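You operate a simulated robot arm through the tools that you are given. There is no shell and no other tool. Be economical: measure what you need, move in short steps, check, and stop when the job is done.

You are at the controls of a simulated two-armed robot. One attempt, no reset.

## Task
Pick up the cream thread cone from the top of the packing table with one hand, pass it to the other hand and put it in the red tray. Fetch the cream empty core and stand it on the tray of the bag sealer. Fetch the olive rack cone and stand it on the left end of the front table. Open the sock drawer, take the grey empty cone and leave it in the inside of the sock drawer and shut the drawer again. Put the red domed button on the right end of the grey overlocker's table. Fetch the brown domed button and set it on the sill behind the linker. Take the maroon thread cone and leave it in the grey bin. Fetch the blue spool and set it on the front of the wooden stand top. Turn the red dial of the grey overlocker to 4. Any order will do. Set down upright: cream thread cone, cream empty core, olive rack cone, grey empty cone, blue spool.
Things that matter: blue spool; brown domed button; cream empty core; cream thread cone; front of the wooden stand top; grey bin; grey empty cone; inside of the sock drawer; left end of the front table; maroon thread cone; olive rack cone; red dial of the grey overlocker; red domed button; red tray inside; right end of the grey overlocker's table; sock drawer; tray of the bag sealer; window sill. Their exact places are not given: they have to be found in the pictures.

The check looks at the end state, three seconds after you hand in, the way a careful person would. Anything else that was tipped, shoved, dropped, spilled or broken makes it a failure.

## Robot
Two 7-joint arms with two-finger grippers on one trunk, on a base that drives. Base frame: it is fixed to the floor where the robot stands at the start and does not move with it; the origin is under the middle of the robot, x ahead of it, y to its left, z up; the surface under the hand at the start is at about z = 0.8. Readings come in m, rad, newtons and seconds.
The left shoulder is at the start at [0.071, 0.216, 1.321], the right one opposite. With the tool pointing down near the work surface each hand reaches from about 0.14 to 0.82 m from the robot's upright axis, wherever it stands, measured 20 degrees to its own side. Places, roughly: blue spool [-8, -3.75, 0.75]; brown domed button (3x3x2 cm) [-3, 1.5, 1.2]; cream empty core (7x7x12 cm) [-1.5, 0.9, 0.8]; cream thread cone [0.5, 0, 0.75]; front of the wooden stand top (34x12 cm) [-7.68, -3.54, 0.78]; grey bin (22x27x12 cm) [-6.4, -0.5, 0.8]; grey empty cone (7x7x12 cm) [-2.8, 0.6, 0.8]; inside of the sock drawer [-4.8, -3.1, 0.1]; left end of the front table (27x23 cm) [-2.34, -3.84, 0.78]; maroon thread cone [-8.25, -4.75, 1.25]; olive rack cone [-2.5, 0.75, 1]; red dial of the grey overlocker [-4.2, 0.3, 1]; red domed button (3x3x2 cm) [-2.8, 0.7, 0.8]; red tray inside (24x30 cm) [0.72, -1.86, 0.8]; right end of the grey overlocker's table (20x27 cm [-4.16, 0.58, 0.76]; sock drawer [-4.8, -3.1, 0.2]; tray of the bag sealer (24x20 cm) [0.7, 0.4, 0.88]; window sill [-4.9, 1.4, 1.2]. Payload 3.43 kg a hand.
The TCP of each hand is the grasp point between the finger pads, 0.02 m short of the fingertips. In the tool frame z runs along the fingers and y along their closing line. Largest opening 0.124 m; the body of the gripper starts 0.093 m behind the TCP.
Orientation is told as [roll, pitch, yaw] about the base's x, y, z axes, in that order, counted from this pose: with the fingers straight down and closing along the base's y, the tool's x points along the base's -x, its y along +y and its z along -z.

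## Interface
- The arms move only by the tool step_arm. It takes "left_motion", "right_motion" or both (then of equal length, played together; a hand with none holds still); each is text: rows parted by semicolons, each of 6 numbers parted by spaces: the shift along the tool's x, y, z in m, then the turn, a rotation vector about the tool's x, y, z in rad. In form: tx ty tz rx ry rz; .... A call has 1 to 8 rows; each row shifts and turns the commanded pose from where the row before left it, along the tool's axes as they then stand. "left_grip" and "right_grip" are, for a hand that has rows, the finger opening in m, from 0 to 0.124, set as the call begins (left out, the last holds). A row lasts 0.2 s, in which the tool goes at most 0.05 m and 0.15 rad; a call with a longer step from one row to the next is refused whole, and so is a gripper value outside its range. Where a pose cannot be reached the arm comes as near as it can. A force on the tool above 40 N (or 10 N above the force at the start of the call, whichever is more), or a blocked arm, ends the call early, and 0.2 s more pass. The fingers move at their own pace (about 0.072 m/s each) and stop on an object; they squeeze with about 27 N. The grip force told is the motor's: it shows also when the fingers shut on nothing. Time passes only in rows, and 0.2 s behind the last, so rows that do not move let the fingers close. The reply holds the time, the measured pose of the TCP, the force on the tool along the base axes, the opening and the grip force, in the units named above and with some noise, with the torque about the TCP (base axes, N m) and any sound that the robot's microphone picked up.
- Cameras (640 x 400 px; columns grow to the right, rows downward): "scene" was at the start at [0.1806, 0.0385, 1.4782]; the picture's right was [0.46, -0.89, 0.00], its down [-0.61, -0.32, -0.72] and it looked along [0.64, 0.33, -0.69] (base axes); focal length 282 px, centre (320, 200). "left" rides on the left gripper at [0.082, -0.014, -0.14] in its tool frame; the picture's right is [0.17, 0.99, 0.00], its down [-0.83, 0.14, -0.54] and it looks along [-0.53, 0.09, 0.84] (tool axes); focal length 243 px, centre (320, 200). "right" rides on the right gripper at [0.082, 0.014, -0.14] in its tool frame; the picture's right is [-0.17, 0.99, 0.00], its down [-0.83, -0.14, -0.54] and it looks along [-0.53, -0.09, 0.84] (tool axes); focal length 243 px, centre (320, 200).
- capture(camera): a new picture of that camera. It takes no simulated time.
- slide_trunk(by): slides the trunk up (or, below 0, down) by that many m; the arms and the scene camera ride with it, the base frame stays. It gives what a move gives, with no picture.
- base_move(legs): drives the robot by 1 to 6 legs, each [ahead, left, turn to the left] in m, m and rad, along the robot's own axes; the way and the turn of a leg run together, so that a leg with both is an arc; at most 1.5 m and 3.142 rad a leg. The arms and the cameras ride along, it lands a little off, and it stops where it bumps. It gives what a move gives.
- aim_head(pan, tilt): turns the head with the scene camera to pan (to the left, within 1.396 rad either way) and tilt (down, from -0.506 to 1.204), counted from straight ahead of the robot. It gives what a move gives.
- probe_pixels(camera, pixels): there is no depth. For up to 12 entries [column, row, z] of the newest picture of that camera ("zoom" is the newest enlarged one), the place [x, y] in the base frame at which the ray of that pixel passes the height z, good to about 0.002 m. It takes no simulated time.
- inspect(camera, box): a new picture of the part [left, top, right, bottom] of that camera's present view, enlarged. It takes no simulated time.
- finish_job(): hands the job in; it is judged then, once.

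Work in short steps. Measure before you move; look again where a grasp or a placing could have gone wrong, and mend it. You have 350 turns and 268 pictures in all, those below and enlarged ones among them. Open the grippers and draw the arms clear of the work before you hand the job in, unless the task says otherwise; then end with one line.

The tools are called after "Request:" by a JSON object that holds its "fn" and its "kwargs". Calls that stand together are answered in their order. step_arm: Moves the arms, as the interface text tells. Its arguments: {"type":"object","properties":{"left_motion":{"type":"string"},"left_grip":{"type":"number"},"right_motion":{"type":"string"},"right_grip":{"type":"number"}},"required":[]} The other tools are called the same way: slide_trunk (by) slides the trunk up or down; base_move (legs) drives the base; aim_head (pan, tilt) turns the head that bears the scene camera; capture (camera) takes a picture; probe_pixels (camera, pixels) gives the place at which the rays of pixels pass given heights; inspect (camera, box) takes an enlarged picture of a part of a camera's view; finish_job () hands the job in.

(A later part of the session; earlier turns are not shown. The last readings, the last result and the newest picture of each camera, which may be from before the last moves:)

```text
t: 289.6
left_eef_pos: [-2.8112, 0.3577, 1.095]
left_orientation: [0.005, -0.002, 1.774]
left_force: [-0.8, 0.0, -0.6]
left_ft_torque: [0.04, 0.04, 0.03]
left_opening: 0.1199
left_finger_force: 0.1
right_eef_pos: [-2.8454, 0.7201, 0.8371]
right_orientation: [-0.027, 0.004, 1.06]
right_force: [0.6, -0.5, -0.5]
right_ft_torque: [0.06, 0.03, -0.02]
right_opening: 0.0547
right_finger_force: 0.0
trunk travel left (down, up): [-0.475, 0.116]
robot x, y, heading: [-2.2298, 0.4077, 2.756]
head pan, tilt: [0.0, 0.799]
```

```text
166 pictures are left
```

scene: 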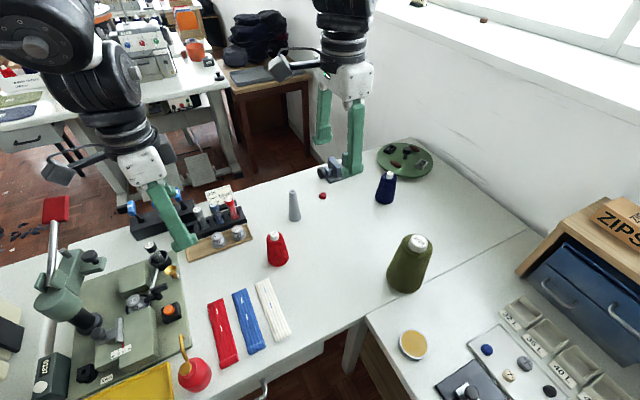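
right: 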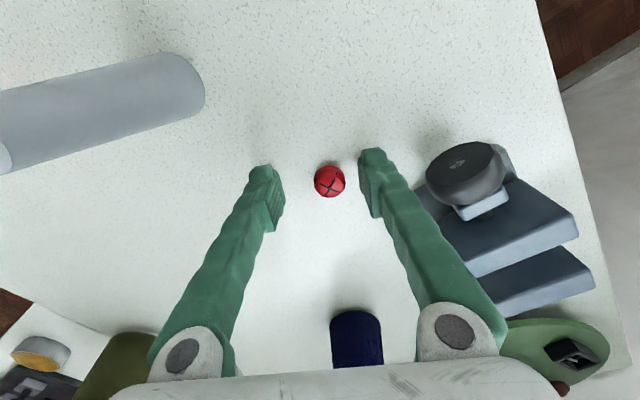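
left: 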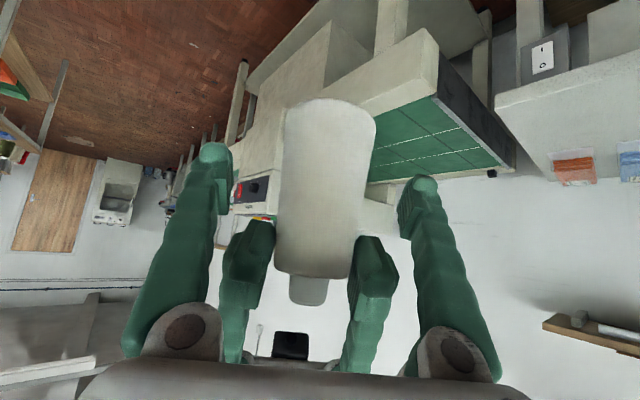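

Request:
{"fn": "step_arm", "kwargs": {"right_motion": "0 0.003 0.006 0 0 0; 0 0 0.006 0 0 0; 0 0 0 0 0 0"}}

Request:
{"fn": "step_arm", "kwargs": {"right_motion": "0 0 0 0 0 0; 0 0 0 0 0 0; 0 0 0 0 0 0", "right_grip": 0.01}}

Request:
{"fn": "capture", "kwargs": {"camera": "right"}}

```text
t: 290.4
left_eef_pos: [-2.8157, 0.3597, 1.093]
left_orientation: [0.001, -0.002, 1.775]
left_force: [-0.4, 0.4, 0.0]
left_ft_torque: [0.01, -0.01, 0.01]
left_opening: 0.12
left_finger_force: 0.1
right_eef_pos: [-2.8444, 0.7182, 0.8229]
right_orientation: [-0.029, 0.006, 1.06]
right_force: [0.0, 0.2, 0.3]
right_ft_torque: [0.0, 0.0, 0.02]
right_opening: 0.0551
right_finger_force: 0.0
right hand out of reach, approached as far as the arm can: row 1
trunk travel left (down, up): [-0.475, 0.116]
robot x, y, heading: [-2.2299, 0.4085, 2.758]
head pan, tilt: [0.0, 0.799]
```

```text
t: 291.2
left_eef_pos: [-2.8145, 0.3592, 1.0947]
left_orientation: [0.003, -0.004, 1.774]
left_force: [-0.5, 0.3, 0.2]
left_ft_torque: [0.0, -0.01, -0.01]
left_opening: 0.1201
left_finger_force: 0.0
right_eef_pos: [-2.8448, 0.7188, 0.8266]
right_orientation: [-0.028, 0.005, 1.057]
right_force: [-0.3, -0.7, 15.3]
right_ft_torque: [0.1, -0.26, 0.01]
right_opening: 0.0133
right_finger_force: 27.1
trunk travel left (down, up): [-0.475, 0.116]
robot x, y, heading: [-2.2296, 0.4086, 2.755]
head pan, tilt: [0.0, 0.799]
```

```text
165 pictures are left
```

right: 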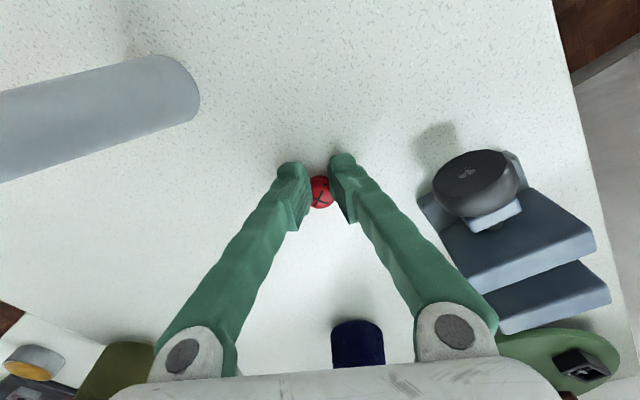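

The fingers wedge on the dome's upper part. I reopen, go ~6 mm lower and 5 mm toward -tool-x, and close again.

Request:
{"fn": "step_arm", "kwargs": {"right_motion": "0 0 0 0 0 0; 0 0 0 0 0 0; -0.005 0 0.003 0 0 0; 0 0 0.003 0 0 0; 0 0 0.002 0 0 0; 0 0 0 0 0 0", "right_grip": 0.05}}

Request:
{"fn": "step_arm", "kwargs": {"right_motion": "0 0 0 0 0 0; 0 0 0 0 0 0; 0 0 0 0 0 0", "right_grip": 0.01}}

Request:
{"fn": "inspect", "kwargs": {"camera": "right", "box": [240, 120, 400, 240]}}

```text
t: 292.6
left_eef_pos: [-2.8119, 0.3575, 1.096]
left_orientation: [0.003, -0.006, 1.776]
left_force: [-0.2, -0.2, -0.1]
left_ft_torque: [0.0, -0.03, 0.01]
left_opening: 0.1196
left_finger_force: 0.0
right_eef_pos: [-2.8416, 0.7221, 0.8203]
right_orientation: [-0.022, 0.008, 1.058]
right_force: [-4.5, -5.7, 35.0]
right_ft_torque: [0.52, 0.99, 0.19]
right_opening: 0.0495
right_finger_force: 0.1
trunk travel left (down, up): [-0.475, 0.116]
robot x, y, heading: [-2.2292, 0.4091, 2.759]
head pan, tilt: [0.0, 0.799]
```

```text
t: 293.4
left_eef_pos: [-2.8127, 0.3596, 1.0949]
left_orientation: [0.005, -0.004, 1.773]
left_force: [-0.1, 0.1, 0.2]
left_ft_torque: [-0.04, -0.02, 0.02]
left_opening: 0.1199
left_finger_force: 0.1
right_eef_pos: [-2.841, 0.7262, 0.8181]
right_orientation: [-0.026, 0.008, 1.055]
right_force: [-4.2, 5.6, 31.1]
right_ft_torque: [0.45, 0.45, 0.11]
right_opening: 0.0217
right_finger_force: 26.8
trunk travel left (down, up): [-0.475, 0.116]
robot x, y, heading: [-2.2319, 0.4131, 2.759]
head pan, tilt: [0.0, 0.799]
```

```text
3.33 times, centred on (320, 180) of right
```

zoom: 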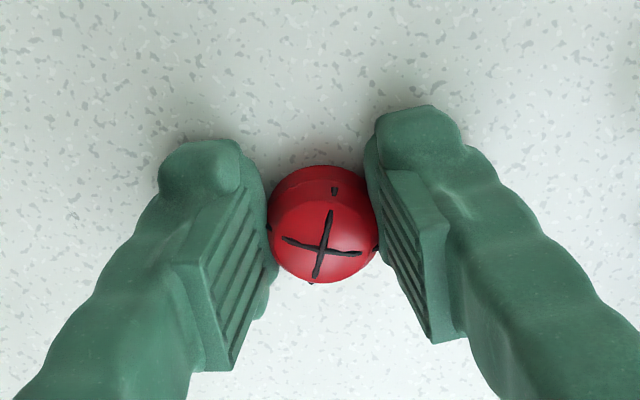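

Now gripped properly (0.0217). I lift it.

Request:
{"fn": "step_arm", "kwargs": {"right_motion": "0 0 -0.02 0 0 0; 0 0 -0.04 0 0 0; 0 0 -0.04 0 0 0; 0 0 -0.04 0 0 0; 0 0 -0.04 0 0 0; 0 0 0 0 0 0"}}

Request:
{"fn": "inspect", "kwargs": {"camera": "right", "box": [240, 120, 400, 240]}}

```text
t: 294.8
left_eef_pos: [-2.8155, 0.3598, 1.0934]
left_orientation: [0.002, -0.001, 1.775]
left_force: [0.1, 0.7, 0.9]
left_ft_torque: [0.01, -0.05, -0.03]
left_opening: 0.1199
left_finger_force: 0.0
right_eef_pos: [-2.8478, 0.7297, 0.9944]
right_orientation: [-0.032, 0.003, 1.058]
right_force: [-0.4, 0.6, 0.2]
right_ft_torque: [0.01, 0.01, 0.02]
right_opening: 0.0209
right_finger_force: 26.6
trunk travel left (down, up): [-0.475, 0.116]
robot x, y, heading: [-2.2276, 0.4101, 2.76]
head pan, tilt: [0.0, 0.799]
```

```text
3.33 times, centred on (320, 180) of right
```

zoom: 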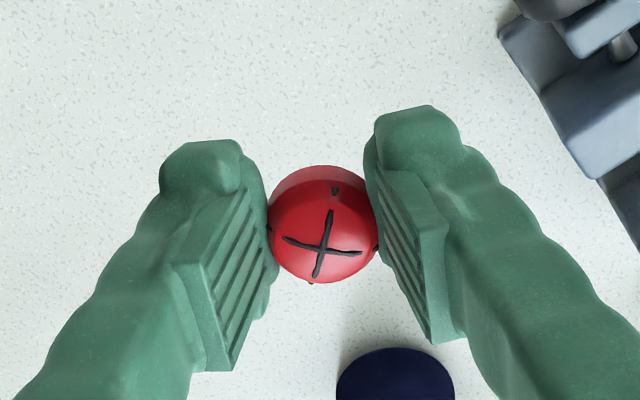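

Button held. I back out and turn left to view the way to the overlocker.

Request:
{"fn": "base_move", "kwargs": {"legs": [[-0.4, 0, 0], [0, 0.1, 0.6]]}}

Request:
{"fn": "aim_head", "kwargs": {"pan": 0.1, "tilt": 0.4}}

Request:
{"fn": "capture", "kwargs": {"camera": "scene"}}

```text
t: 300.0
left_eef_pos: [-2.3254, -0.2035, 1.0939]
left_orientation: [0.0, -0.001, 2.361]
left_force: [0.4, 0.6, -0.3]
left_ft_torque: [-0.02, 0.0, 0.02]
left_opening: 0.1198
left_finger_force: 0.0
right_eef_pos: [-2.5586, 0.0855, 0.9936]
right_orientation: [-0.031, 0.005, 1.646]
right_force: [0.3, -0.9, 0.3]
right_ft_torque: [0.0, -0.02, 0.01]
right_opening: 0.0212
right_finger_force: 27.6
trunk travel left (down, up): [-0.475, 0.116]
robot x, y, heading: [-1.8636, 0.1641, -2.936]
head pan, tilt: [0.0, 0.799]
```

```text
t: 300.8
left_eef_pos: [-2.3263, -0.2037, 1.0933]
left_orientation: [0.001, 0.0, 2.362]
left_force: [-0.5, 0.0, 0.1]
left_ft_torque: [0.0, 0.0, 0.01]
left_opening: 0.12
left_finger_force: 0.0
right_eef_pos: [-2.5572, 0.086, 0.9944]
right_orientation: [-0.031, 0.006, 1.647]
right_force: [0.4, 0.0, 0.1]
right_ft_torque: [-0.03, 0.01, 0.01]
right_opening: 0.0209
right_finger_force: 26.5
trunk travel left (down, up): [-0.475, 0.116]
robot x, y, heading: [-1.8698, 0.163, -2.938]
head pan, tilt: [0.099, 0.4]
```

```text
162 pictures are left
```

scene: 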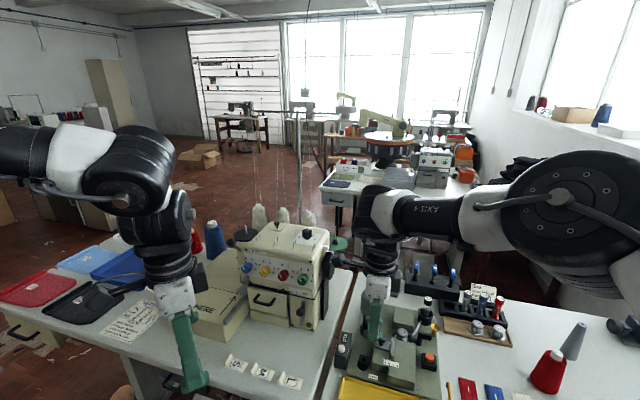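

Request:
{"fn": "inspect", "kwargs": {"camera": "scene", "box": [310, 120, 500, 230]}}

Request:
{"fn": "probe_pixels", "kwargs": {"camera": "scene", "pixels": [[322, 182, 0.76], [475, 185, 0.76], [432, 188, 0.77], [335, 262, 0.78], [60, 310, 0.76], [322, 245, 0.0], [197, 165, 0.0]]}}

```text
3.37 times, centred on (405, 175) of scene
```

zoom: 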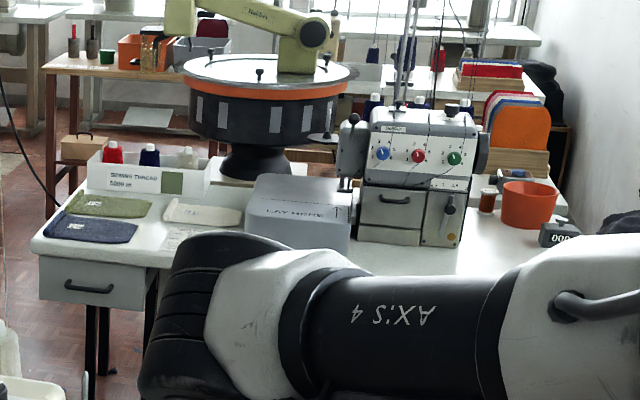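

```text
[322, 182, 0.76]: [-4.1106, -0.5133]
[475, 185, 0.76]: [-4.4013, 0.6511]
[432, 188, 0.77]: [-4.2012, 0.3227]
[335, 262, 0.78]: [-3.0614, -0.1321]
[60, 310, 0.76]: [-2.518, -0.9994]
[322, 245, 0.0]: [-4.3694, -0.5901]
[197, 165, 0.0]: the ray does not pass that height
```

Request:
{"fn": "aim_head", "kwargs": {"pan": 0.9, "tilt": 0.5}}

Request:
{"fn": "capture", "kwargs": {"camera": "scene"}}

```text
t: 302.0
left_eef_pos: [-2.3258, -0.2045, 1.094]
left_orientation: [0.003, 0.0, 2.361]
left_force: [0.0, -0.2, 0.8]
left_ft_torque: [-0.01, -0.01, 0.02]
left_opening: 0.1198
left_finger_force: 0.1
right_eef_pos: [-2.5581, 0.0839, 0.9955]
right_orientation: [-0.029, 0.008, 1.646]
right_force: [0.2, -0.4, 0.3]
right_ft_torque: [0.02, -0.01, -0.01]
right_opening: 0.0211
right_finger_force: 26.8
trunk travel left (down, up): [-0.475, 0.116]
robot x, y, heading: [-1.8654, 0.1629, -2.94]
head pan, tilt: [0.901, 0.499]
```

```text
160 pictures are left
```

scene: 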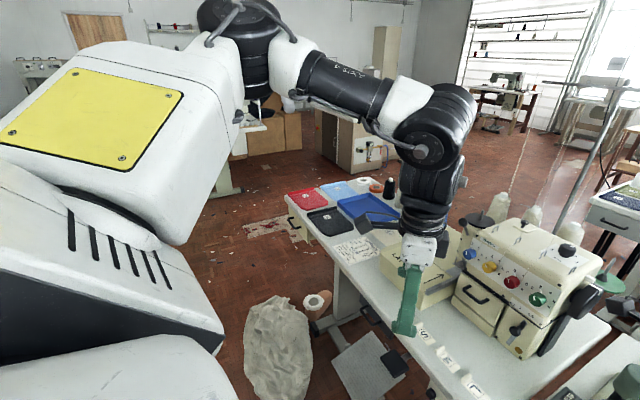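

Request:
{"fn": "probe_pixels", "kwargs": {"camera": "scene", "pixels": [[286, 196, 0.76], [340, 178, 0.76], [345, 262, 0.76], [250, 350, 0.0], [280, 298, 0.0], [310, 365, 0.0], [320, 300, 0.0], [345, 330, 0.0], [240, 190, 0.0], [365, 170, 0.0]]}}

```text
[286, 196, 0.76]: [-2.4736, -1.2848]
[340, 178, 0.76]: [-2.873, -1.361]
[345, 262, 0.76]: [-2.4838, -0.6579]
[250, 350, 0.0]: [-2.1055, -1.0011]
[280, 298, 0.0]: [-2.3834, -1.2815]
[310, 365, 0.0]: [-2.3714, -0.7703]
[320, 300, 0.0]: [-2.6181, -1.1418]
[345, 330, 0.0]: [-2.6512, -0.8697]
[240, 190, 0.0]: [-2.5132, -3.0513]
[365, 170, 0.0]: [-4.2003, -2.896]
```

The cream overlocker's table blocks; I go around its far end (y<-1.3), passing between the cloth on the floor (x<-2.1) and the cart (x>-1.3).

Request:
{"fn": "base_move", "kwargs": {"legs": [[0, 0, 1.37], [0.35, 0.16, 0]]}}

Request:
{"fn": "aim_head", "kwargs": {"pan": 0.0, "tilt": 0.6}}

Request:
{"fn": "capture", "kwargs": {"camera": "scene"}}

```text
t: 309.4
left_eef_pos: [-1.424, -0.7016, 1.0935]
left_orientation: [0.003, -0.001, -2.537]
left_force: [-0.9, -0.4, 1.0]
left_ft_torque: [0.0, -0.01, 0.0]
left_opening: 0.1201
left_finger_force: 0.1
right_eef_pos: [-1.7504, -0.8757, 0.9938]
right_orientation: [-0.029, 0.005, 3.032]
right_force: [-0.1, 0.2, -0.1]
right_ft_torque: [0.01, -0.02, -0.01]
right_opening: 0.0209
right_finger_force: 26.9
trunk travel left (down, up): [-0.475, 0.116]
robot x, y, heading: [-1.7031, -0.1802, -1.551]
head pan, tilt: [0.901, 0.499]
```

```text
t: 310.6
left_eef_pos: [-1.4236, -0.7023, 1.0944]
left_orientation: [0.001, -0.003, -2.536]
left_force: [0.4, -0.8, -0.5]
left_ft_torque: [-0.01, 0.0, -0.01]
left_opening: 0.1198
left_finger_force: 0.1
right_eef_pos: [-1.7513, -0.8766, 0.9942]
right_orientation: [-0.029, 0.005, 3.031]
right_force: [0.1, -0.5, -0.4]
right_ft_torque: [0.01, 0.02, -0.01]
right_opening: 0.0211
right_finger_force: 27.2
trunk travel left (down, up): [-0.475, 0.116]
robot x, y, heading: [-1.7029, -0.1828, -1.543]
head pan, tilt: [0.0, 0.6]
```

```text
159 pictures are left
```

scene: 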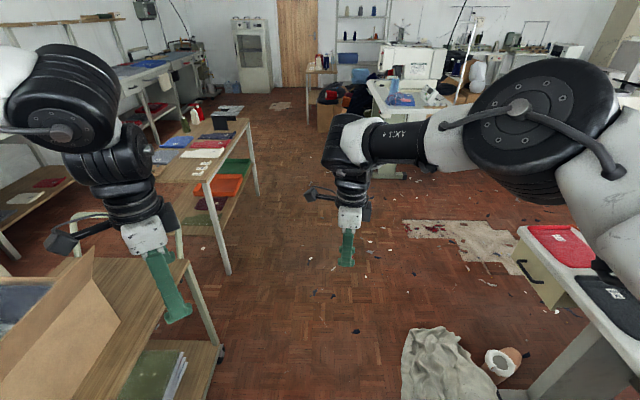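

Request:
{"fn": "probe_pixels", "kwargs": {"camera": "scene", "pixels": [[220, 375, 0.0], [228, 272, 0.0], [186, 262, 0.7], [402, 385, 0.0], [405, 340, 0.0], [95, 250, 1.0], [120, 325, 0.9]]}}

```text
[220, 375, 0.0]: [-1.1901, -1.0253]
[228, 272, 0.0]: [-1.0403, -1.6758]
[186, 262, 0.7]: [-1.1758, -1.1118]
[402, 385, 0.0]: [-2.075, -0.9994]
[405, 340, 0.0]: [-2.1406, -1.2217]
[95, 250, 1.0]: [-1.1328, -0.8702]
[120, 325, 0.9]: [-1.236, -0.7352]
```

Request:
{"fn": "base_move", "kwargs": {"legs": [[0.1, 0.06, -0.02], [1.45, 0, 0], [0, 0, -1.57]]}}

Request:
{"fn": "aim_head", "kwargs": {"pan": -0.1, "tilt": 0.55}}

Request:
{"fn": "capture", "kwargs": {"camera": "scene"}}

```text
t: 325.9
left_eef_pos: [-2.1305, -2.0143, 1.0933]
left_orientation: [0.002, -0.001, 2.194]
left_force: [0.3, -0.3, 0.0]
left_ft_torque: [-0.01, -0.01, -0.04]
left_opening: 0.1198
left_finger_force: 0.1
right_eef_pos: [-2.312, -1.6897, 0.9952]
right_orientation: [-0.032, 0.007, 1.477]
right_force: [-0.3, -0.2, -0.7]
right_ft_torque: [0.02, 0.02, -0.05]
right_opening: 0.0209
right_finger_force: 27.0
trunk travel left (down, up): [-0.475, 0.116]
robot x, y, heading: [-1.6173, -1.7295, -3.107]
head pan, tilt: [0.0, 0.6]
```

```text
t: 326.5
left_eef_pos: [-2.131, -2.0133, 1.0944]
left_orientation: [0.002, -0.003, 2.195]
left_force: [0.9, -0.1, -0.4]
left_ft_torque: [-0.01, -0.01, 0.0]
left_opening: 0.1199
left_finger_force: 0.1
right_eef_pos: [-2.312, -1.69, 0.9942]
right_orientation: [-0.03, 0.006, 1.478]
right_force: [1.2, 0.4, 1.0]
right_ft_torque: [0.03, -0.03, 0.01]
right_opening: 0.0208
right_finger_force: 26.7
trunk travel left (down, up): [-0.475, 0.116]
robot x, y, heading: [-1.6143, -1.7315, -3.105]
head pan, tilt: [-0.099, 0.55]
```

```text
158 pictures are left
```

scene: 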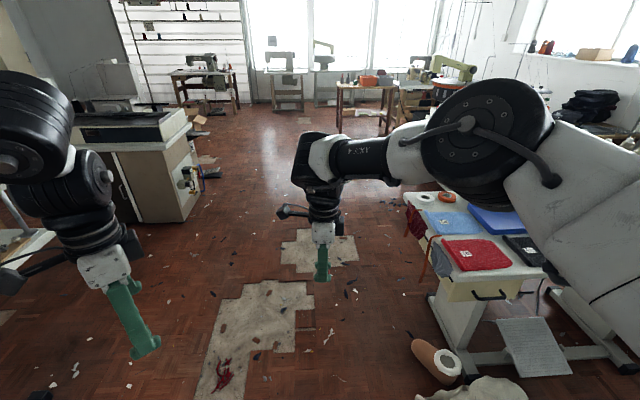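

Request:
{"fn": "base_move", "kwargs": {"legs": [[1.4, 0, 0], [0.5, 0, 0], [0, 0, -1.57]]}}

Request:
{"fn": "aim_head", "kwargs": {"pan": 0.1, "tilt": 0.5}}

Request:
{"fn": "capture", "kwargs": {"camera": "scene"}}

```text
t: 343.5
left_eef_pos: [-3.799, -1.3077, 1.0932]
left_orientation: [0.001, -0.002, 0.64]
left_force: [-0.2, 0.7, 0.4]
left_ft_torque: [0.01, 0.0, -0.06]
left_opening: 0.1198
left_finger_force: 0.0
right_eef_pos: [-3.4777, -1.1233, 0.994]
right_orientation: [-0.03, 0.005, -0.075]
right_force: [0.8, -0.4, 0.0]
right_ft_torque: [0.0, 0.0, -0.03]
right_opening: 0.021
right_finger_force: 26.8
trunk travel left (down, up): [-0.475, 0.116]
robot x, y, heading: [-3.5042, -1.8181, 1.627]
head pan, tilt: [-0.099, 0.55]
```

```text
t: 344.2
left_eef_pos: [-3.7986, -1.3083, 1.0935]
left_orientation: [0.002, -0.002, 0.641]
left_force: [0.1, -0.6, 0.7]
left_ft_torque: [0.01, 0.01, -0.03]
left_opening: 0.12
left_finger_force: 0.0
right_eef_pos: [-3.4767, -1.1219, 0.9931]
right_orientation: [-0.03, 0.006, -0.074]
right_force: [-0.5, -0.2, -0.3]
right_ft_torque: [0.02, 0.01, -0.02]
right_opening: 0.0208
right_finger_force: 27.3
trunk travel left (down, up): [-0.475, 0.116]
robot x, y, heading: [-3.5041, -1.8177, 1.626]
head pan, tilt: [0.099, 0.499]
```

```text
157 pictures are left
```

scene: 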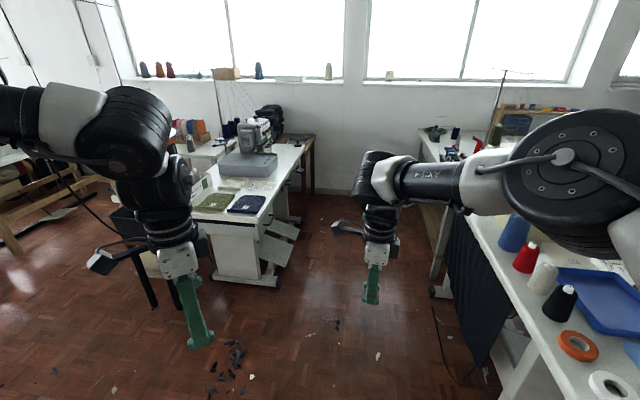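

Request:
{"fn": "probe_pixels", "kwargs": {"camera": "scene", "pixels": [[300, 232, 0.0], [262, 212, 0.77], [312, 140, 0.77], [433, 290, 0.0], [480, 360, 0.0], [447, 215, 0.7], [265, 150, 0.8], [224, 75, 1.2], [328, 75, 1.2]]}}

Request:
{"fn": "inspect", "kwargs": {"camera": "scene", "box": [130, 50, 330, 220]}}

```text
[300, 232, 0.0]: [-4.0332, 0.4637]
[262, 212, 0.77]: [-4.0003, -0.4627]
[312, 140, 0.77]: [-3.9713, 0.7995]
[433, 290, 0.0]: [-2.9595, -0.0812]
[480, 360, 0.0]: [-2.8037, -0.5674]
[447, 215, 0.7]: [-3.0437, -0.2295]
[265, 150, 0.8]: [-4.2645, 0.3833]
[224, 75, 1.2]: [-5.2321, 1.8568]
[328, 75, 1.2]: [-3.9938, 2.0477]
```

```text
2.35 times, centred on (230, 135) of scene
```

zoom: 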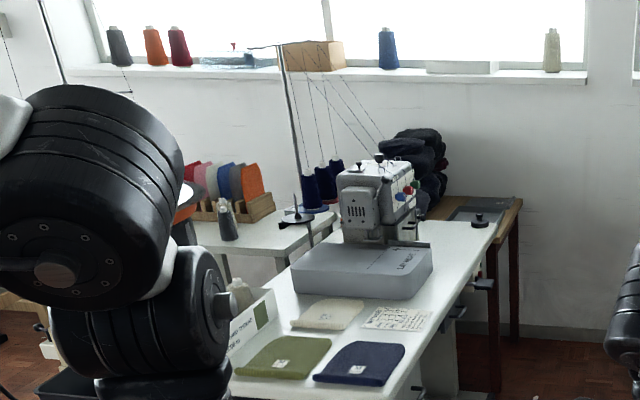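

Aisle runs x −3.97…−3.04. I straighten, raise the left hand a bit, and drive up the aisle.

Request:
{"fn": "step_arm", "kwargs": {"left_motion": "0 0 -0.03 0 0 0; 0 0 -0.03 0 0 0; 0 0 -0.02 0 0 0; 0 0 0 0 0 0", "left_grip": 0.03}}

Request:
{"fn": "base_move", "kwargs": {"legs": [[0, 0, -0.056], [1.4, 0, 0], [0.6, 0, 0]]}}

Request:
{"fn": "aim_head", "kwargs": {"pan": 0.6, "tilt": 0.6}}

Request:
{"fn": "capture", "kwargs": {"camera": "scene"}}

```text
t: 345.2
left_eef_pos: [-3.7978, -1.3104, 1.1743]
left_orientation: [0.002, -0.003, 0.641]
left_force: [0.9, -0.4, -0.4]
left_ft_torque: [0.03, 0.02, 0.0]
left_opening: 0.0301
left_finger_force: 0.0
right_eef_pos: [-3.4768, -1.1233, 0.9937]
right_orientation: [-0.03, 0.005, -0.076]
right_force: [-0.1, 0.3, -1.6]
right_ft_torque: [0.0, 0.0, 0.0]
right_opening: 0.0211
right_finger_force: 26.9
trunk travel left (down, up): [-0.475, 0.116]
robot x, y, heading: [-3.5045, -1.8165, 1.626]
head pan, tilt: [0.099, 0.499]
```

```text
t: 357.9
left_eef_pos: [-3.7981, 0.672, 1.176]
left_orientation: [0.001, -0.003, 0.601]
left_force: [-0.8, 0.5, 0.6]
left_ft_torque: [-0.02, 0.0, -0.01]
left_opening: 0.0301
left_finger_force: 0.1
right_eef_pos: [-3.4704, 0.8473, 0.9948]
right_orientation: [-0.03, 0.005, -0.113]
right_force: [-0.4, 0.6, 0.5]
right_ft_torque: [0.02, -0.04, -0.01]
right_opening: 0.0212
right_finger_force: 26.8
trunk travel left (down, up): [-0.475, 0.116]
robot x, y, heading: [-3.5217, 0.1519, 1.588]
head pan, tilt: [0.099, 0.499]
```

```text
t: 358.9
left_eef_pos: [-3.7986, 0.6742, 1.1752]
left_orientation: [0.001, 0.0, 0.602]
left_force: [-0.4, 0.4, 0.2]
left_ft_torque: [-0.02, -0.01, -0.03]
left_opening: 0.0299
left_finger_force: 0.0
right_eef_pos: [-3.4714, 0.8481, 0.9938]
right_orientation: [-0.031, 0.004, -0.112]
right_force: [-0.7, 0.8, -0.7]
right_ft_torque: [-0.01, -0.06, -0.01]
right_opening: 0.0211
right_finger_force: 27.1
trunk travel left (down, up): [-0.475, 0.116]
robot x, y, heading: [-3.5298, 0.1547, 1.589]
head pan, tilt: [0.6, 0.6]
```

```text
155 pictures are left
```

scene: 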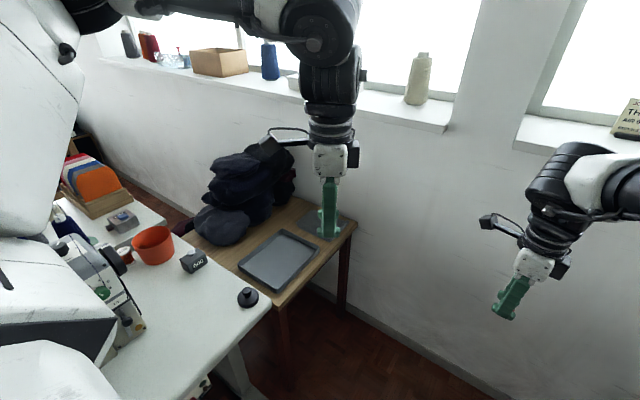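

Request:
{"fn": "probe_pixels", "kwargs": {"camera": "scene", "pixels": [[270, 305, 0.77], [247, 300, 0.78], [160, 262, 0.78], [137, 333, 0.78], [190, 310, 0.77], [195, 267, 0.78], [120, 398, 0.77], [445, 132, 1.2], [418, 104, 1.2], [270, 78, 1.2]]}}

Request:
{"fn": "inspect", "kwargs": {"camera": "scene", "box": [50, 180, 290, 400]}}

```text
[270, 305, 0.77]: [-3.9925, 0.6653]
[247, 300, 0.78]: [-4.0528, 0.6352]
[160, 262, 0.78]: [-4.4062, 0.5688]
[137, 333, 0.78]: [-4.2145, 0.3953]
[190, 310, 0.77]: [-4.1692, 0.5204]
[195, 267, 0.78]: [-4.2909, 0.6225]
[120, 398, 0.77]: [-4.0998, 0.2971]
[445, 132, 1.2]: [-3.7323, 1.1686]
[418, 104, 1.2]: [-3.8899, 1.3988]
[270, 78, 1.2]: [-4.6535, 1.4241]
```

```text
1.82 times, centred on (170, 290) of scene
```

zoom: 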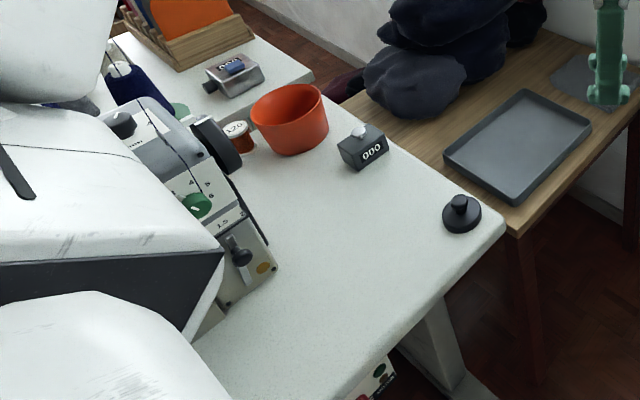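

The free spot is around (-4.15,0.54). I drive forward and turn left to face the overlocker table with the button over it.

Request:
{"fn": "base_move", "kwargs": {"legs": [[0.315, -0.07, 0], [0, 0, 1.55]]}}

Request:
{"fn": "aim_head", "kwargs": {"pan": 0.0, "tilt": 0.65}}

Request:
{"fn": "capture", "kwargs": {"camera": "scene"}}

Request:
{"fn": "capture", "kwargs": {"camera": "right"}}

```text
t: 366.6
left_eef_pos: [-3.9823, 0.1935, 1.1742]
left_orientation: [0.0, -0.003, 2.172]
left_force: [0.4, -0.2, 0.6]
left_ft_torque: [0.03, 0.02, 0.03]
left_opening: 0.0298
left_finger_force: 0.1
right_eef_pos: [-4.1559, 0.5217, 0.9945]
right_orientation: [-0.03, 0.005, 1.455]
right_force: [-0.3, -0.4, -0.1]
right_ft_torque: [0.01, 0.02, 0.03]
right_opening: 0.0211
right_finger_force: 26.7
trunk travel left (down, up): [-0.475, 0.116]
robot x, y, heading: [-3.4668, 0.4662, -3.131]
head pan, tilt: [0.6, 0.6]
```

```text
t: 367.6
left_eef_pos: [-3.9809, 0.1929, 1.1754]
left_orientation: [0.002, -0.001, 2.172]
left_force: [-0.1, -0.2, 0.0]
left_ft_torque: [0.03, -0.02, -0.01]
left_opening: 0.0301
left_finger_force: 0.1
right_eef_pos: [-4.1552, 0.5217, 0.996]
right_orientation: [-0.03, 0.004, 1.455]
right_force: [-0.1, -0.2, 0.0]
right_ft_torque: [0.0, 0.01, 0.01]
right_opening: 0.021
right_finger_force: 26.6
trunk travel left (down, up): [-0.475, 0.116]
robot x, y, heading: [-3.462, 0.4652, -3.129]
head pan, tilt: [0.0, 0.649]
```

```text
153 pictures are left
```

scene: 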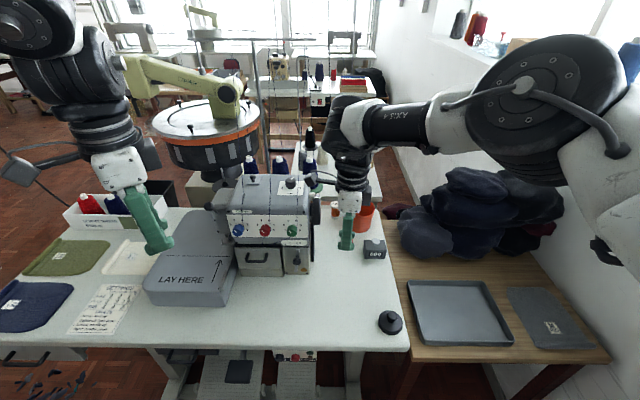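

```text
152 pictures are left
```

right: 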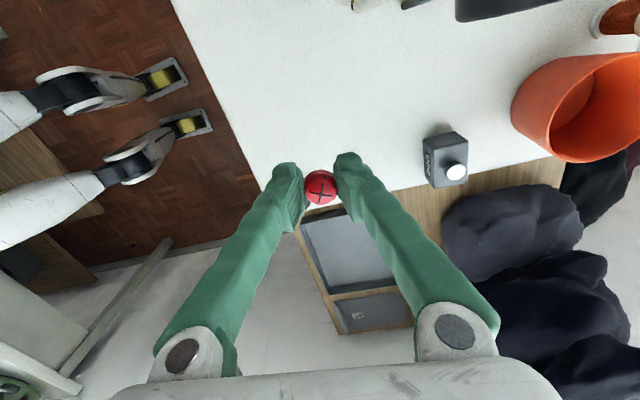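

The spot below is clear. I lower the button to the table.

Request:
{"fn": "step_arm", "kwargs": {"right_motion": "0 0 0.04 0 0 0; 0 0 0.04 0 0 0; 0 0 0.04 0 0 0; 0 0 0.04 0 0 0; 0 0 0.025 0 0 0; 0 0 0 0 0 0"}}

Request:
{"fn": "capture", "kwargs": {"camera": "right"}}

```text
t: 369.0
left_eef_pos: [-3.9813, 0.1939, 1.175]
left_orientation: [0.002, -0.002, 2.17]
left_force: [-0.9, 0.1, 0.7]
left_ft_torque: [-0.03, -0.05, -0.01]
left_opening: 0.0299
left_finger_force: 0.0
right_eef_pos: [-4.1461, 0.5191, 0.8123]
right_orientation: [-0.029, 0.006, 1.458]
right_force: [-0.6, 0.2, 0.3]
right_ft_torque: [-0.04, -0.01, 0.04]
right_opening: 0.0209
right_finger_force: 27.0
right hand out of reach, approached as far as the arm can: row 5
trunk travel left (down, up): [-0.475, 0.116]
robot x, y, heading: [-3.4638, 0.465, -3.126]
head pan, tilt: [0.0, 0.649]
```

```text
151 pictures are left
```

right: 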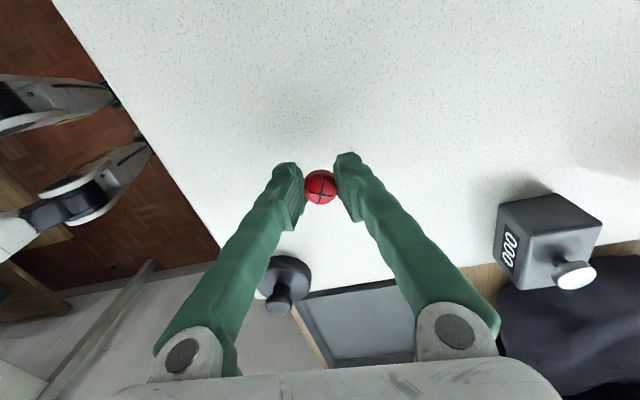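

Request:
{"fn": "step_arm", "kwargs": {"right_motion": "0 0 0.006 0 0 0; 0 0 0.006 0 0 0; 0 0 0.005 0 0 0; 0 0 0.005 0 0 0; 0 0 0 0 0 0"}}

```text
t: 370.2
left_eef_pos: [-3.9822, 0.1934, 1.175]
left_orientation: [0.002, -0.001, 2.172]
left_force: [-0.1, -0.4, -0.4]
left_ft_torque: [0.02, 0.04, 0.01]
left_opening: 0.0298
left_finger_force: 0.0
right_eef_pos: [-4.1397, 0.5197, 0.7954]
right_orientation: [-0.03, 0.006, 1.456]
right_force: [1.0, 0.5, -0.4]
right_ft_torque: [-0.04, 0.04, -0.04]
right_opening: 0.0208
right_finger_force: 26.8
right hand out of reach, approached as far as the arm can: row 2, 3
trunk travel left (down, up): [-0.475, 0.116]
robot x, y, heading: [-3.4606, 0.4657, -3.13]
head pan, tilt: [0.0, 0.649]
```

Request:
{"fn": "step_arm", "kwargs": {"right_motion": "0 0 0.006 0 0 0; 0 0 0.006 0 0 0; 0 0 0.006 0 0 0; 0 0 0 0 0 0"}}

Request:
{"fn": "capture", "kwargs": {"camera": "right"}}

```text
t: 371.2
left_eef_pos: [-3.9823, 0.1937, 1.1746]
left_orientation: [0.001, -0.002, 2.174]
left_force: [0.0, -1.1, -1.0]
left_ft_torque: [0.01, 0.03, 0.0]
left_opening: 0.0303
left_finger_force: 0.0
right_eef_pos: [-4.1331, 0.5181, 0.7808]
right_orientation: [-0.028, 0.005, 1.454]
right_force: [-0.1, 0.2, 0.0]
right_ft_torque: [0.02, 0.03, 0.05]
right_opening: 0.021
right_finger_force: 27.1
right hand out of reach, approached as far as the arm can: row 2, 3
trunk travel left (down, up): [-0.475, 0.116]
robot x, y, heading: [-3.4623, 0.4662, -3.128]
head pan, tilt: [0.0, 0.649]
```

```text
150 pictures are left
```

right: 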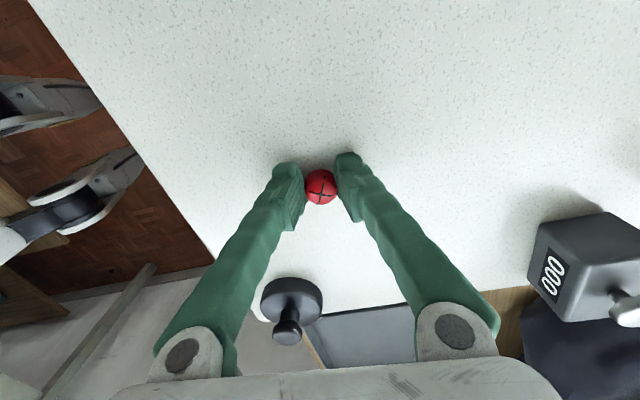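

Request:
{"fn": "step_arm", "kwargs": {"right_motion": "0 0 0.005 0 0 0; 0 0 0.005 0 0 0; 0 0 0.005 0 0 0; 0 0 0.005 0 0 0; 0 0 0 0 0 0"}}

```text
t: 371.9
left_eef_pos: [-3.978, 0.1926, 1.1764]
left_orientation: [0.006, -0.004, 2.171]
left_force: [-0.6, 0.0, 0.3]
left_ft_torque: [0.0, 0.0, 0.0]
left_opening: 0.0298
left_finger_force: 0.1
right_eef_pos: [-4.1331, 0.5169, 0.7791]
right_orientation: [-0.019, 0.008, 1.451]
right_force: [13.7, 2.1, 29.0]
right_ft_torque: [0.15, 0.21, -0.14]
right_opening: 0.0204
right_finger_force: 27.5
right hand out of reach, approached as far as the arm can: row 3
trunk travel left (down, up): [-0.475, 0.116]
robot x, y, heading: [-3.4637, 0.4674, -3.127]
head pan, tilt: [0.0, 0.649]
stopped in row 3 (right hand): the force on the tool passed its limit at 44 N (the readings are from after the stop); the commanded pose is now the measured one
```

Contact at z≈0.779. I release and rise.

Request:
{"fn": "step_arm", "kwargs": {"right_motion": "0 0 -0.002 0 0 0; 0 0 0 0 0 0; 0 0 0 0 0 0", "right_grip": 0.05}}

Request:
{"fn": "step_arm", "kwargs": {"right_motion": "0 0 -0.03 0 0 0; 0 0 -0.04 0 0 0; 0 0 -0.04 0 0 0; 0 0 -0.04 0 0 0; 0 0 -0.04 0 0 0; 0 0 0 0 0 0"}}

Request:
{"fn": "capture", "kwargs": {"camera": "right"}}

Request:
{"fn": "inspect", "kwargs": {"camera": "scene", "box": [210, 170, 330, 290]}}

```text
t: 372.6
left_eef_pos: [-3.9773, 0.1944, 1.176]
left_orientation: [0.005, -0.006, 2.172]
left_force: [1.2, -0.6, 0.4]
left_ft_torque: [0.02, -0.03, 0.01]
left_opening: 0.03
left_finger_force: 0.1
right_eef_pos: [-4.129, 0.5172, 0.7794]
right_orientation: [-0.025, 0.008, 1.453]
right_force: [22.8, 3.6, 30.6]
right_ft_torque: [0.26, 0.19, -0.39]
right_opening: 0.0336
right_finger_force: 0.0
trunk travel left (down, up): [-0.475, 0.116]
robot x, y, heading: [-3.4598, 0.4637, -3.126]
head pan, tilt: [0.0, 0.649]
stopped in row 3 (right hand): the force on the tool passed its limit at 43 N (the readings are from after the stop); the commanded pose is now the measured one
```

```text
t: 374.0
left_eef_pos: [-3.9805, 0.1933, 1.1746]
left_orientation: [0.003, -0.003, 2.171]
left_force: [-0.4, 0.7, 0.3]
left_ft_torque: [0.01, -0.03, -0.02]
left_opening: 0.0298
left_finger_force: 0.1
right_eef_pos: [-4.1362, 0.5195, 0.9667]
right_orientation: [-0.025, 0.011, 1.454]
right_force: [0.1, 0.1, -0.1]
right_ft_torque: [-0.02, 0.0, 0.0]
right_opening: 0.0502
right_finger_force: 0.0
trunk travel left (down, up): [-0.475, 0.116]
robot x, y, heading: [-3.4621, 0.4636, -3.13]
head pan, tilt: [0.0, 0.649]
```

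```text
149 pictures are left
```

right: 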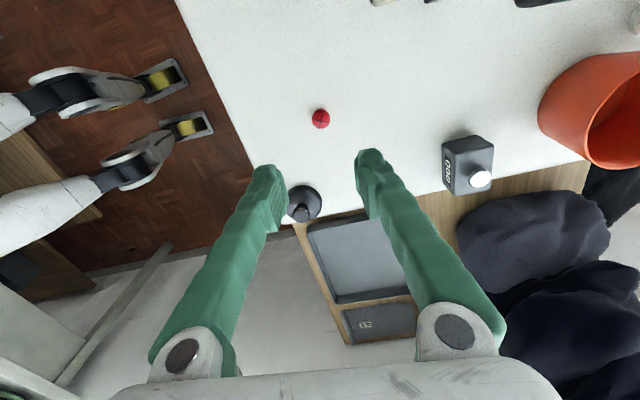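

```text
3.33 times, centred on (270, 230) of scene
```

zoom: 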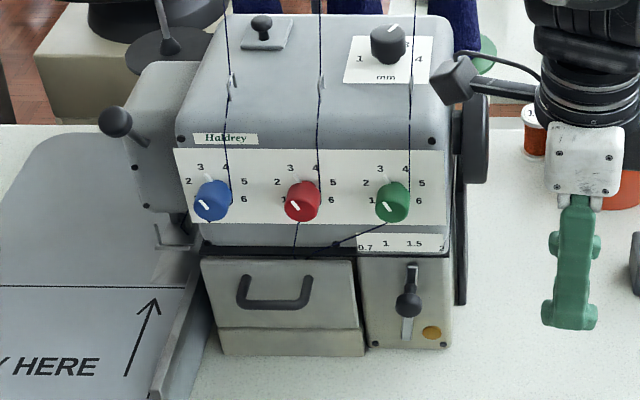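

The red button is placed. Now I look closely at the red dial.

Request:
{"fn": "inspect", "kwargs": {"camera": "scene", "box": [250, 215, 290, 245]}}

Request:
{"fn": "probe_pixels", "kwargs": {"camera": "right", "pixels": [[321, 119, 0.77]]}}

Request:
{"fn": "probe_pixels", "kwargs": {"camera": "scene", "pixels": [[265, 230, 0.9], [265, 230, 0.95], [265, 230, 1.0], [290, 278, 0.77], [232, 242, 0.9]]}}

```text
13.33 times, centred on (270, 230) of scene
```

zoom: 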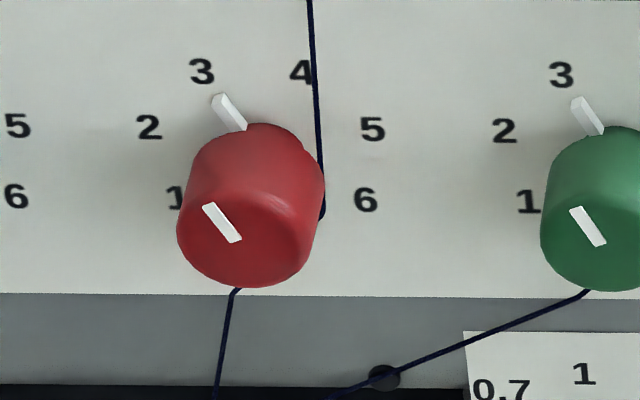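

```text
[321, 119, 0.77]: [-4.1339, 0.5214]
```

```text
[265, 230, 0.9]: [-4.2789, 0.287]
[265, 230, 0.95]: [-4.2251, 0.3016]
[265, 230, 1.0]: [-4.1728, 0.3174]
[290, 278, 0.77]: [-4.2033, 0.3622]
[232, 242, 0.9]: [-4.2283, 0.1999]
```

The red dial's pointer is at 3; it needs ~50° clockwise to 4. I'll grip it from above with the left hand (closing along y) and swing. First I turn the left wrist to relative yaw 0.

Request:
{"fn": "step_arm", "kwargs": {"left_motion": "0 0 0.03 0 0 -0.14; 0 0 0.03 0 0 -0.14; 0 0 0.03 0 0 -0.14; 0 0 0 0 0 -0.14; 0 0 0 0 0 -0.14; 0 0 0 0 0 -0.14; 0 0 0 0 0 -0.14; 0 0 0 0 0 0", "left_grip": 0.06}}

Request:
{"fn": "capture", "kwargs": {"camera": "left"}}

```text
t: 375.8
left_eef_pos: [-3.9815, 0.193, 1.0853]
left_orientation: [-0.002, -0.004, -3.127]
left_force: [-0.4, -0.3, 0.3]
left_ft_torque: [0.01, 0.02, 0.04]
left_opening: 0.06
left_finger_force: 0.1
right_eef_pos: [-4.1362, 0.5189, 0.9679]
right_orientation: [-0.024, 0.006, 1.453]
right_force: [0.2, 0.2, 0.2]
right_ft_torque: [-0.02, 0.01, 0.02]
right_opening: 0.0501
right_finger_force: 0.1
trunk travel left (down, up): [-0.475, 0.116]
robot x, y, heading: [-3.4613, 0.4667, -3.128]
head pan, tilt: [0.0, 0.649]
```

```text
146 pictures are left
```

left: 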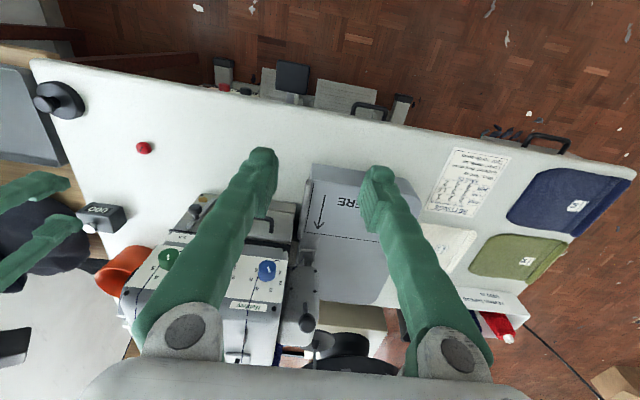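

Request:
{"fn": "probe_pixels", "kwargs": {"camera": "left", "pixels": [[267, 270, 0.9], [267, 270, 0.95], [267, 270, 1.0], [168, 258, 0.95], [168, 258, 1.0]]}}

Request:
{"fn": "probe_pixels", "kwargs": {"camera": "scene", "pixels": [[237, 230.5, 0.9], [237, 230.5, 0.95], [237, 230.5, 1.0], [291.3, 231, 0.95], [291.3, 231, 1.0]]}}

Request:
{"fn": "inspect", "kwargs": {"camera": "left", "box": [120, 200, 320, 340]}}

```text
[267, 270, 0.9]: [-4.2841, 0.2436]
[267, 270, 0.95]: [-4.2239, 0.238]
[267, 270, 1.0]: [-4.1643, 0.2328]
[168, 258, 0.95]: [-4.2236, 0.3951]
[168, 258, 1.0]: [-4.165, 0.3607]
```

```text
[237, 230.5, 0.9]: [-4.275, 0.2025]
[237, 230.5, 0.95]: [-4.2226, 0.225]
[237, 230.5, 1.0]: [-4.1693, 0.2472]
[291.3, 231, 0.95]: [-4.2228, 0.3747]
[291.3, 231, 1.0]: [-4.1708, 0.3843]
```

```text
2.86 times, centred on (220, 270) of left
```

zoom: 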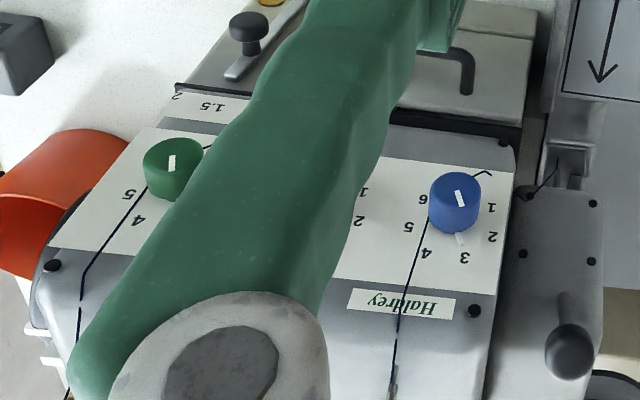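

Triangulated: red dial face centre ≈ (-4.196, 0.307, 0.973), axis nearly horizontal, Ø≈0.03. I move the base 0.15 forward and 0.1 right so the left hand is in front of it.

Request:
{"fn": "base_move", "kwargs": {"legs": [[0.14, -0.11, 0]]}}

Request:
{"fn": "capture", "kwargs": {"camera": "left"}}

Request:
{"fn": "capture", "kwargs": {"camera": "scene"}}

```text
t: 377.9
left_eef_pos: [-4.1216, 0.2997, 1.0842]
left_orientation: [-0.002, -0.004, -3.131]
left_force: [0.1, -0.1, -1.3]
left_ft_torque: [0.01, 0.01, -0.02]
left_opening: 0.06
left_finger_force: 0.0
right_eef_pos: [-4.2774, 0.6269, 0.9674]
right_orientation: [-0.025, 0.008, 1.456]
right_force: [0.4, 0.4, 0.0]
right_ft_torque: [-0.01, 0.02, 0.05]
right_opening: 0.0502
right_finger_force: 0.0
trunk travel left (down, up): [-0.475, 0.116]
robot x, y, heading: [-3.5991, 0.5763, -3.127]
head pan, tilt: [0.0, 0.649]
```

```text
144 pictures are left
```

left: 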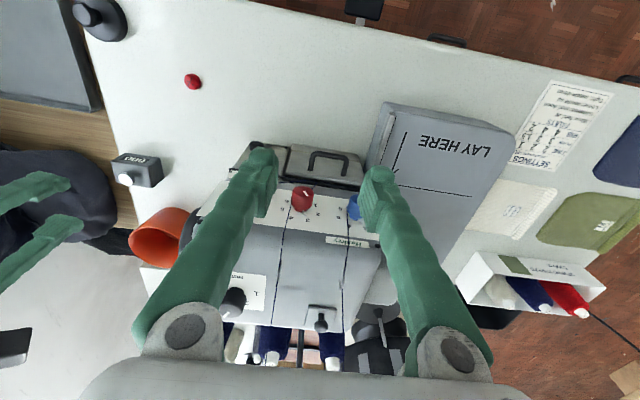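

```text
143 pictures are left
```

scene: 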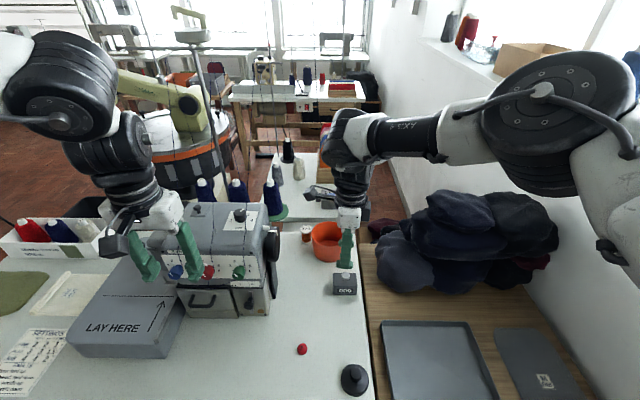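

Request:
{"fn": "inspect", "kwargs": {"camera": "left", "box": [250, 140, 400, 250]}}

Request:
{"fn": "inspect", "kwargs": {"camera": "scene", "box": [140, 200, 290, 320]}}

```text
3.64 times, centred on (325, 195) of left
```

zoom: 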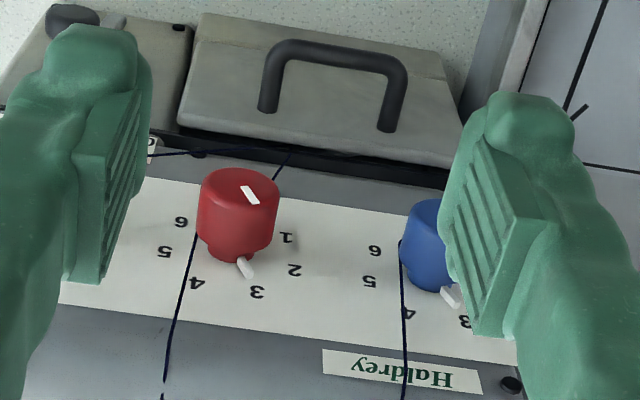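

```text
3.33 times, centred on (215, 260) of scene
```

zoom: 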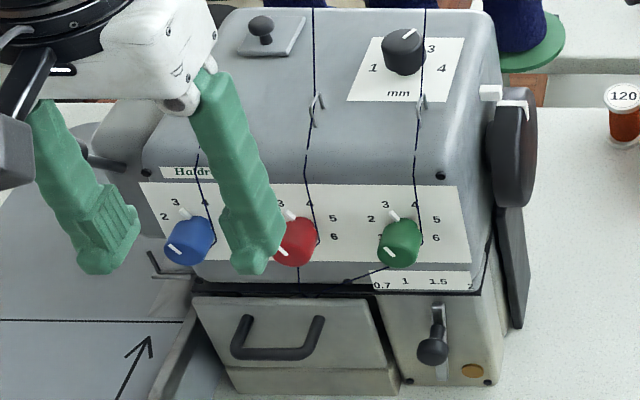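

Dial axis is practically horizontal. I lower the left hand in front of the panel, lean it 0.22 rad to the left, and look.

Request:
{"fn": "step_arm", "kwargs": {"left_motion": "0.01 -0.003 0.04 0 0 0; 0 -0.002 0.04 0 0 0; 0 -0.002 0.022 0 0 0; 0 0 0 0.11 0 0; 0 0 0 0.11 0 0; 0 0 0 0 0 0"}}

Request:
{"fn": "capture", "kwargs": {"camera": "left"}}

```text
t: 379.3
left_eef_pos: [-4.1134, 0.3103, 0.9834]
left_orientation: [-0.222, -0.003, -3.134]
left_force: [-0.5, -0.1, 0.0]
left_ft_torque: [-0.04, 0.04, 0.01]
left_opening: 0.06
left_finger_force: 0.1
right_eef_pos: [-4.2786, 0.6278, 0.9665]
right_orientation: [-0.023, 0.009, 1.454]
right_force: [-1.1, 0.0, 0.8]
right_ft_torque: [-0.05, 0.0, 0.0]
right_opening: 0.0503
right_finger_force: 0.1
trunk travel left (down, up): [-0.475, 0.116]
robot x, y, heading: [-3.6015, 0.5696, -3.13]
head pan, tilt: [0.0, 0.649]
```

```text
140 pictures are left
```

left: 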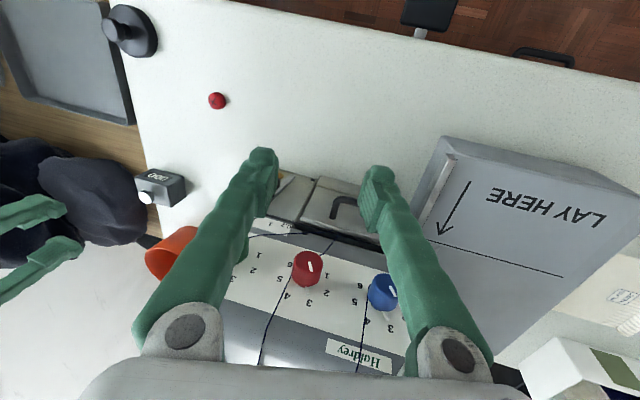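

The dial appears right where expected (f≈0.08 ahead). I move forward 0.08 around it.

Request:
{"fn": "step_arm", "kwargs": {"left_motion": "-0.027 0.001 0 0 0 0; -0.027 0.001 0 0 0 0; -0.027 0.001 0 0 0 0; 0 0 0 0 0 0"}}

Request:
{"fn": "inspect", "kwargs": {"camera": "left", "box": [230, 120, 410, 260]}}

```text
t: 380.3
left_eef_pos: [-4.1938, 0.3037, 0.9821]
left_orientation: [-0.222, -0.005, -3.135]
left_force: [-0.9, -0.7, 0.9]
left_ft_torque: [0.02, -0.02, -0.01]
left_opening: 0.0599
left_finger_force: 0.0
right_eef_pos: [-4.2767, 0.6272, 0.9669]
right_orientation: [-0.024, 0.009, 1.456]
right_force: [-1.0, -0.4, 0.3]
right_ft_torque: [0.01, 0.0, 0.03]
right_opening: 0.0502
right_finger_force: 0.0
trunk travel left (down, up): [-0.475, 0.116]
robot x, y, heading: [-3.606, 0.5714, -3.133]
head pan, tilt: [0.0, 0.649]
```

```text
2.86 times, centred on (320, 190) of left
```

zoom: 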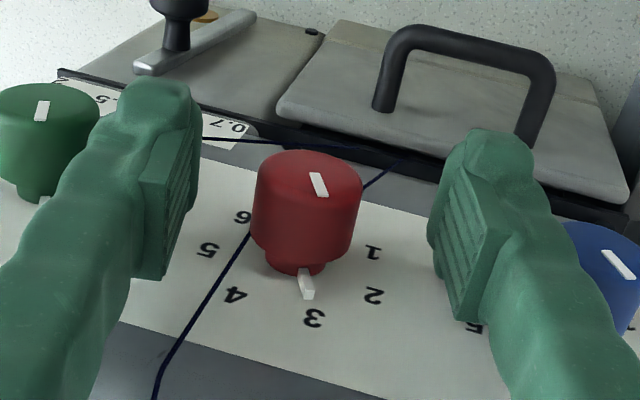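

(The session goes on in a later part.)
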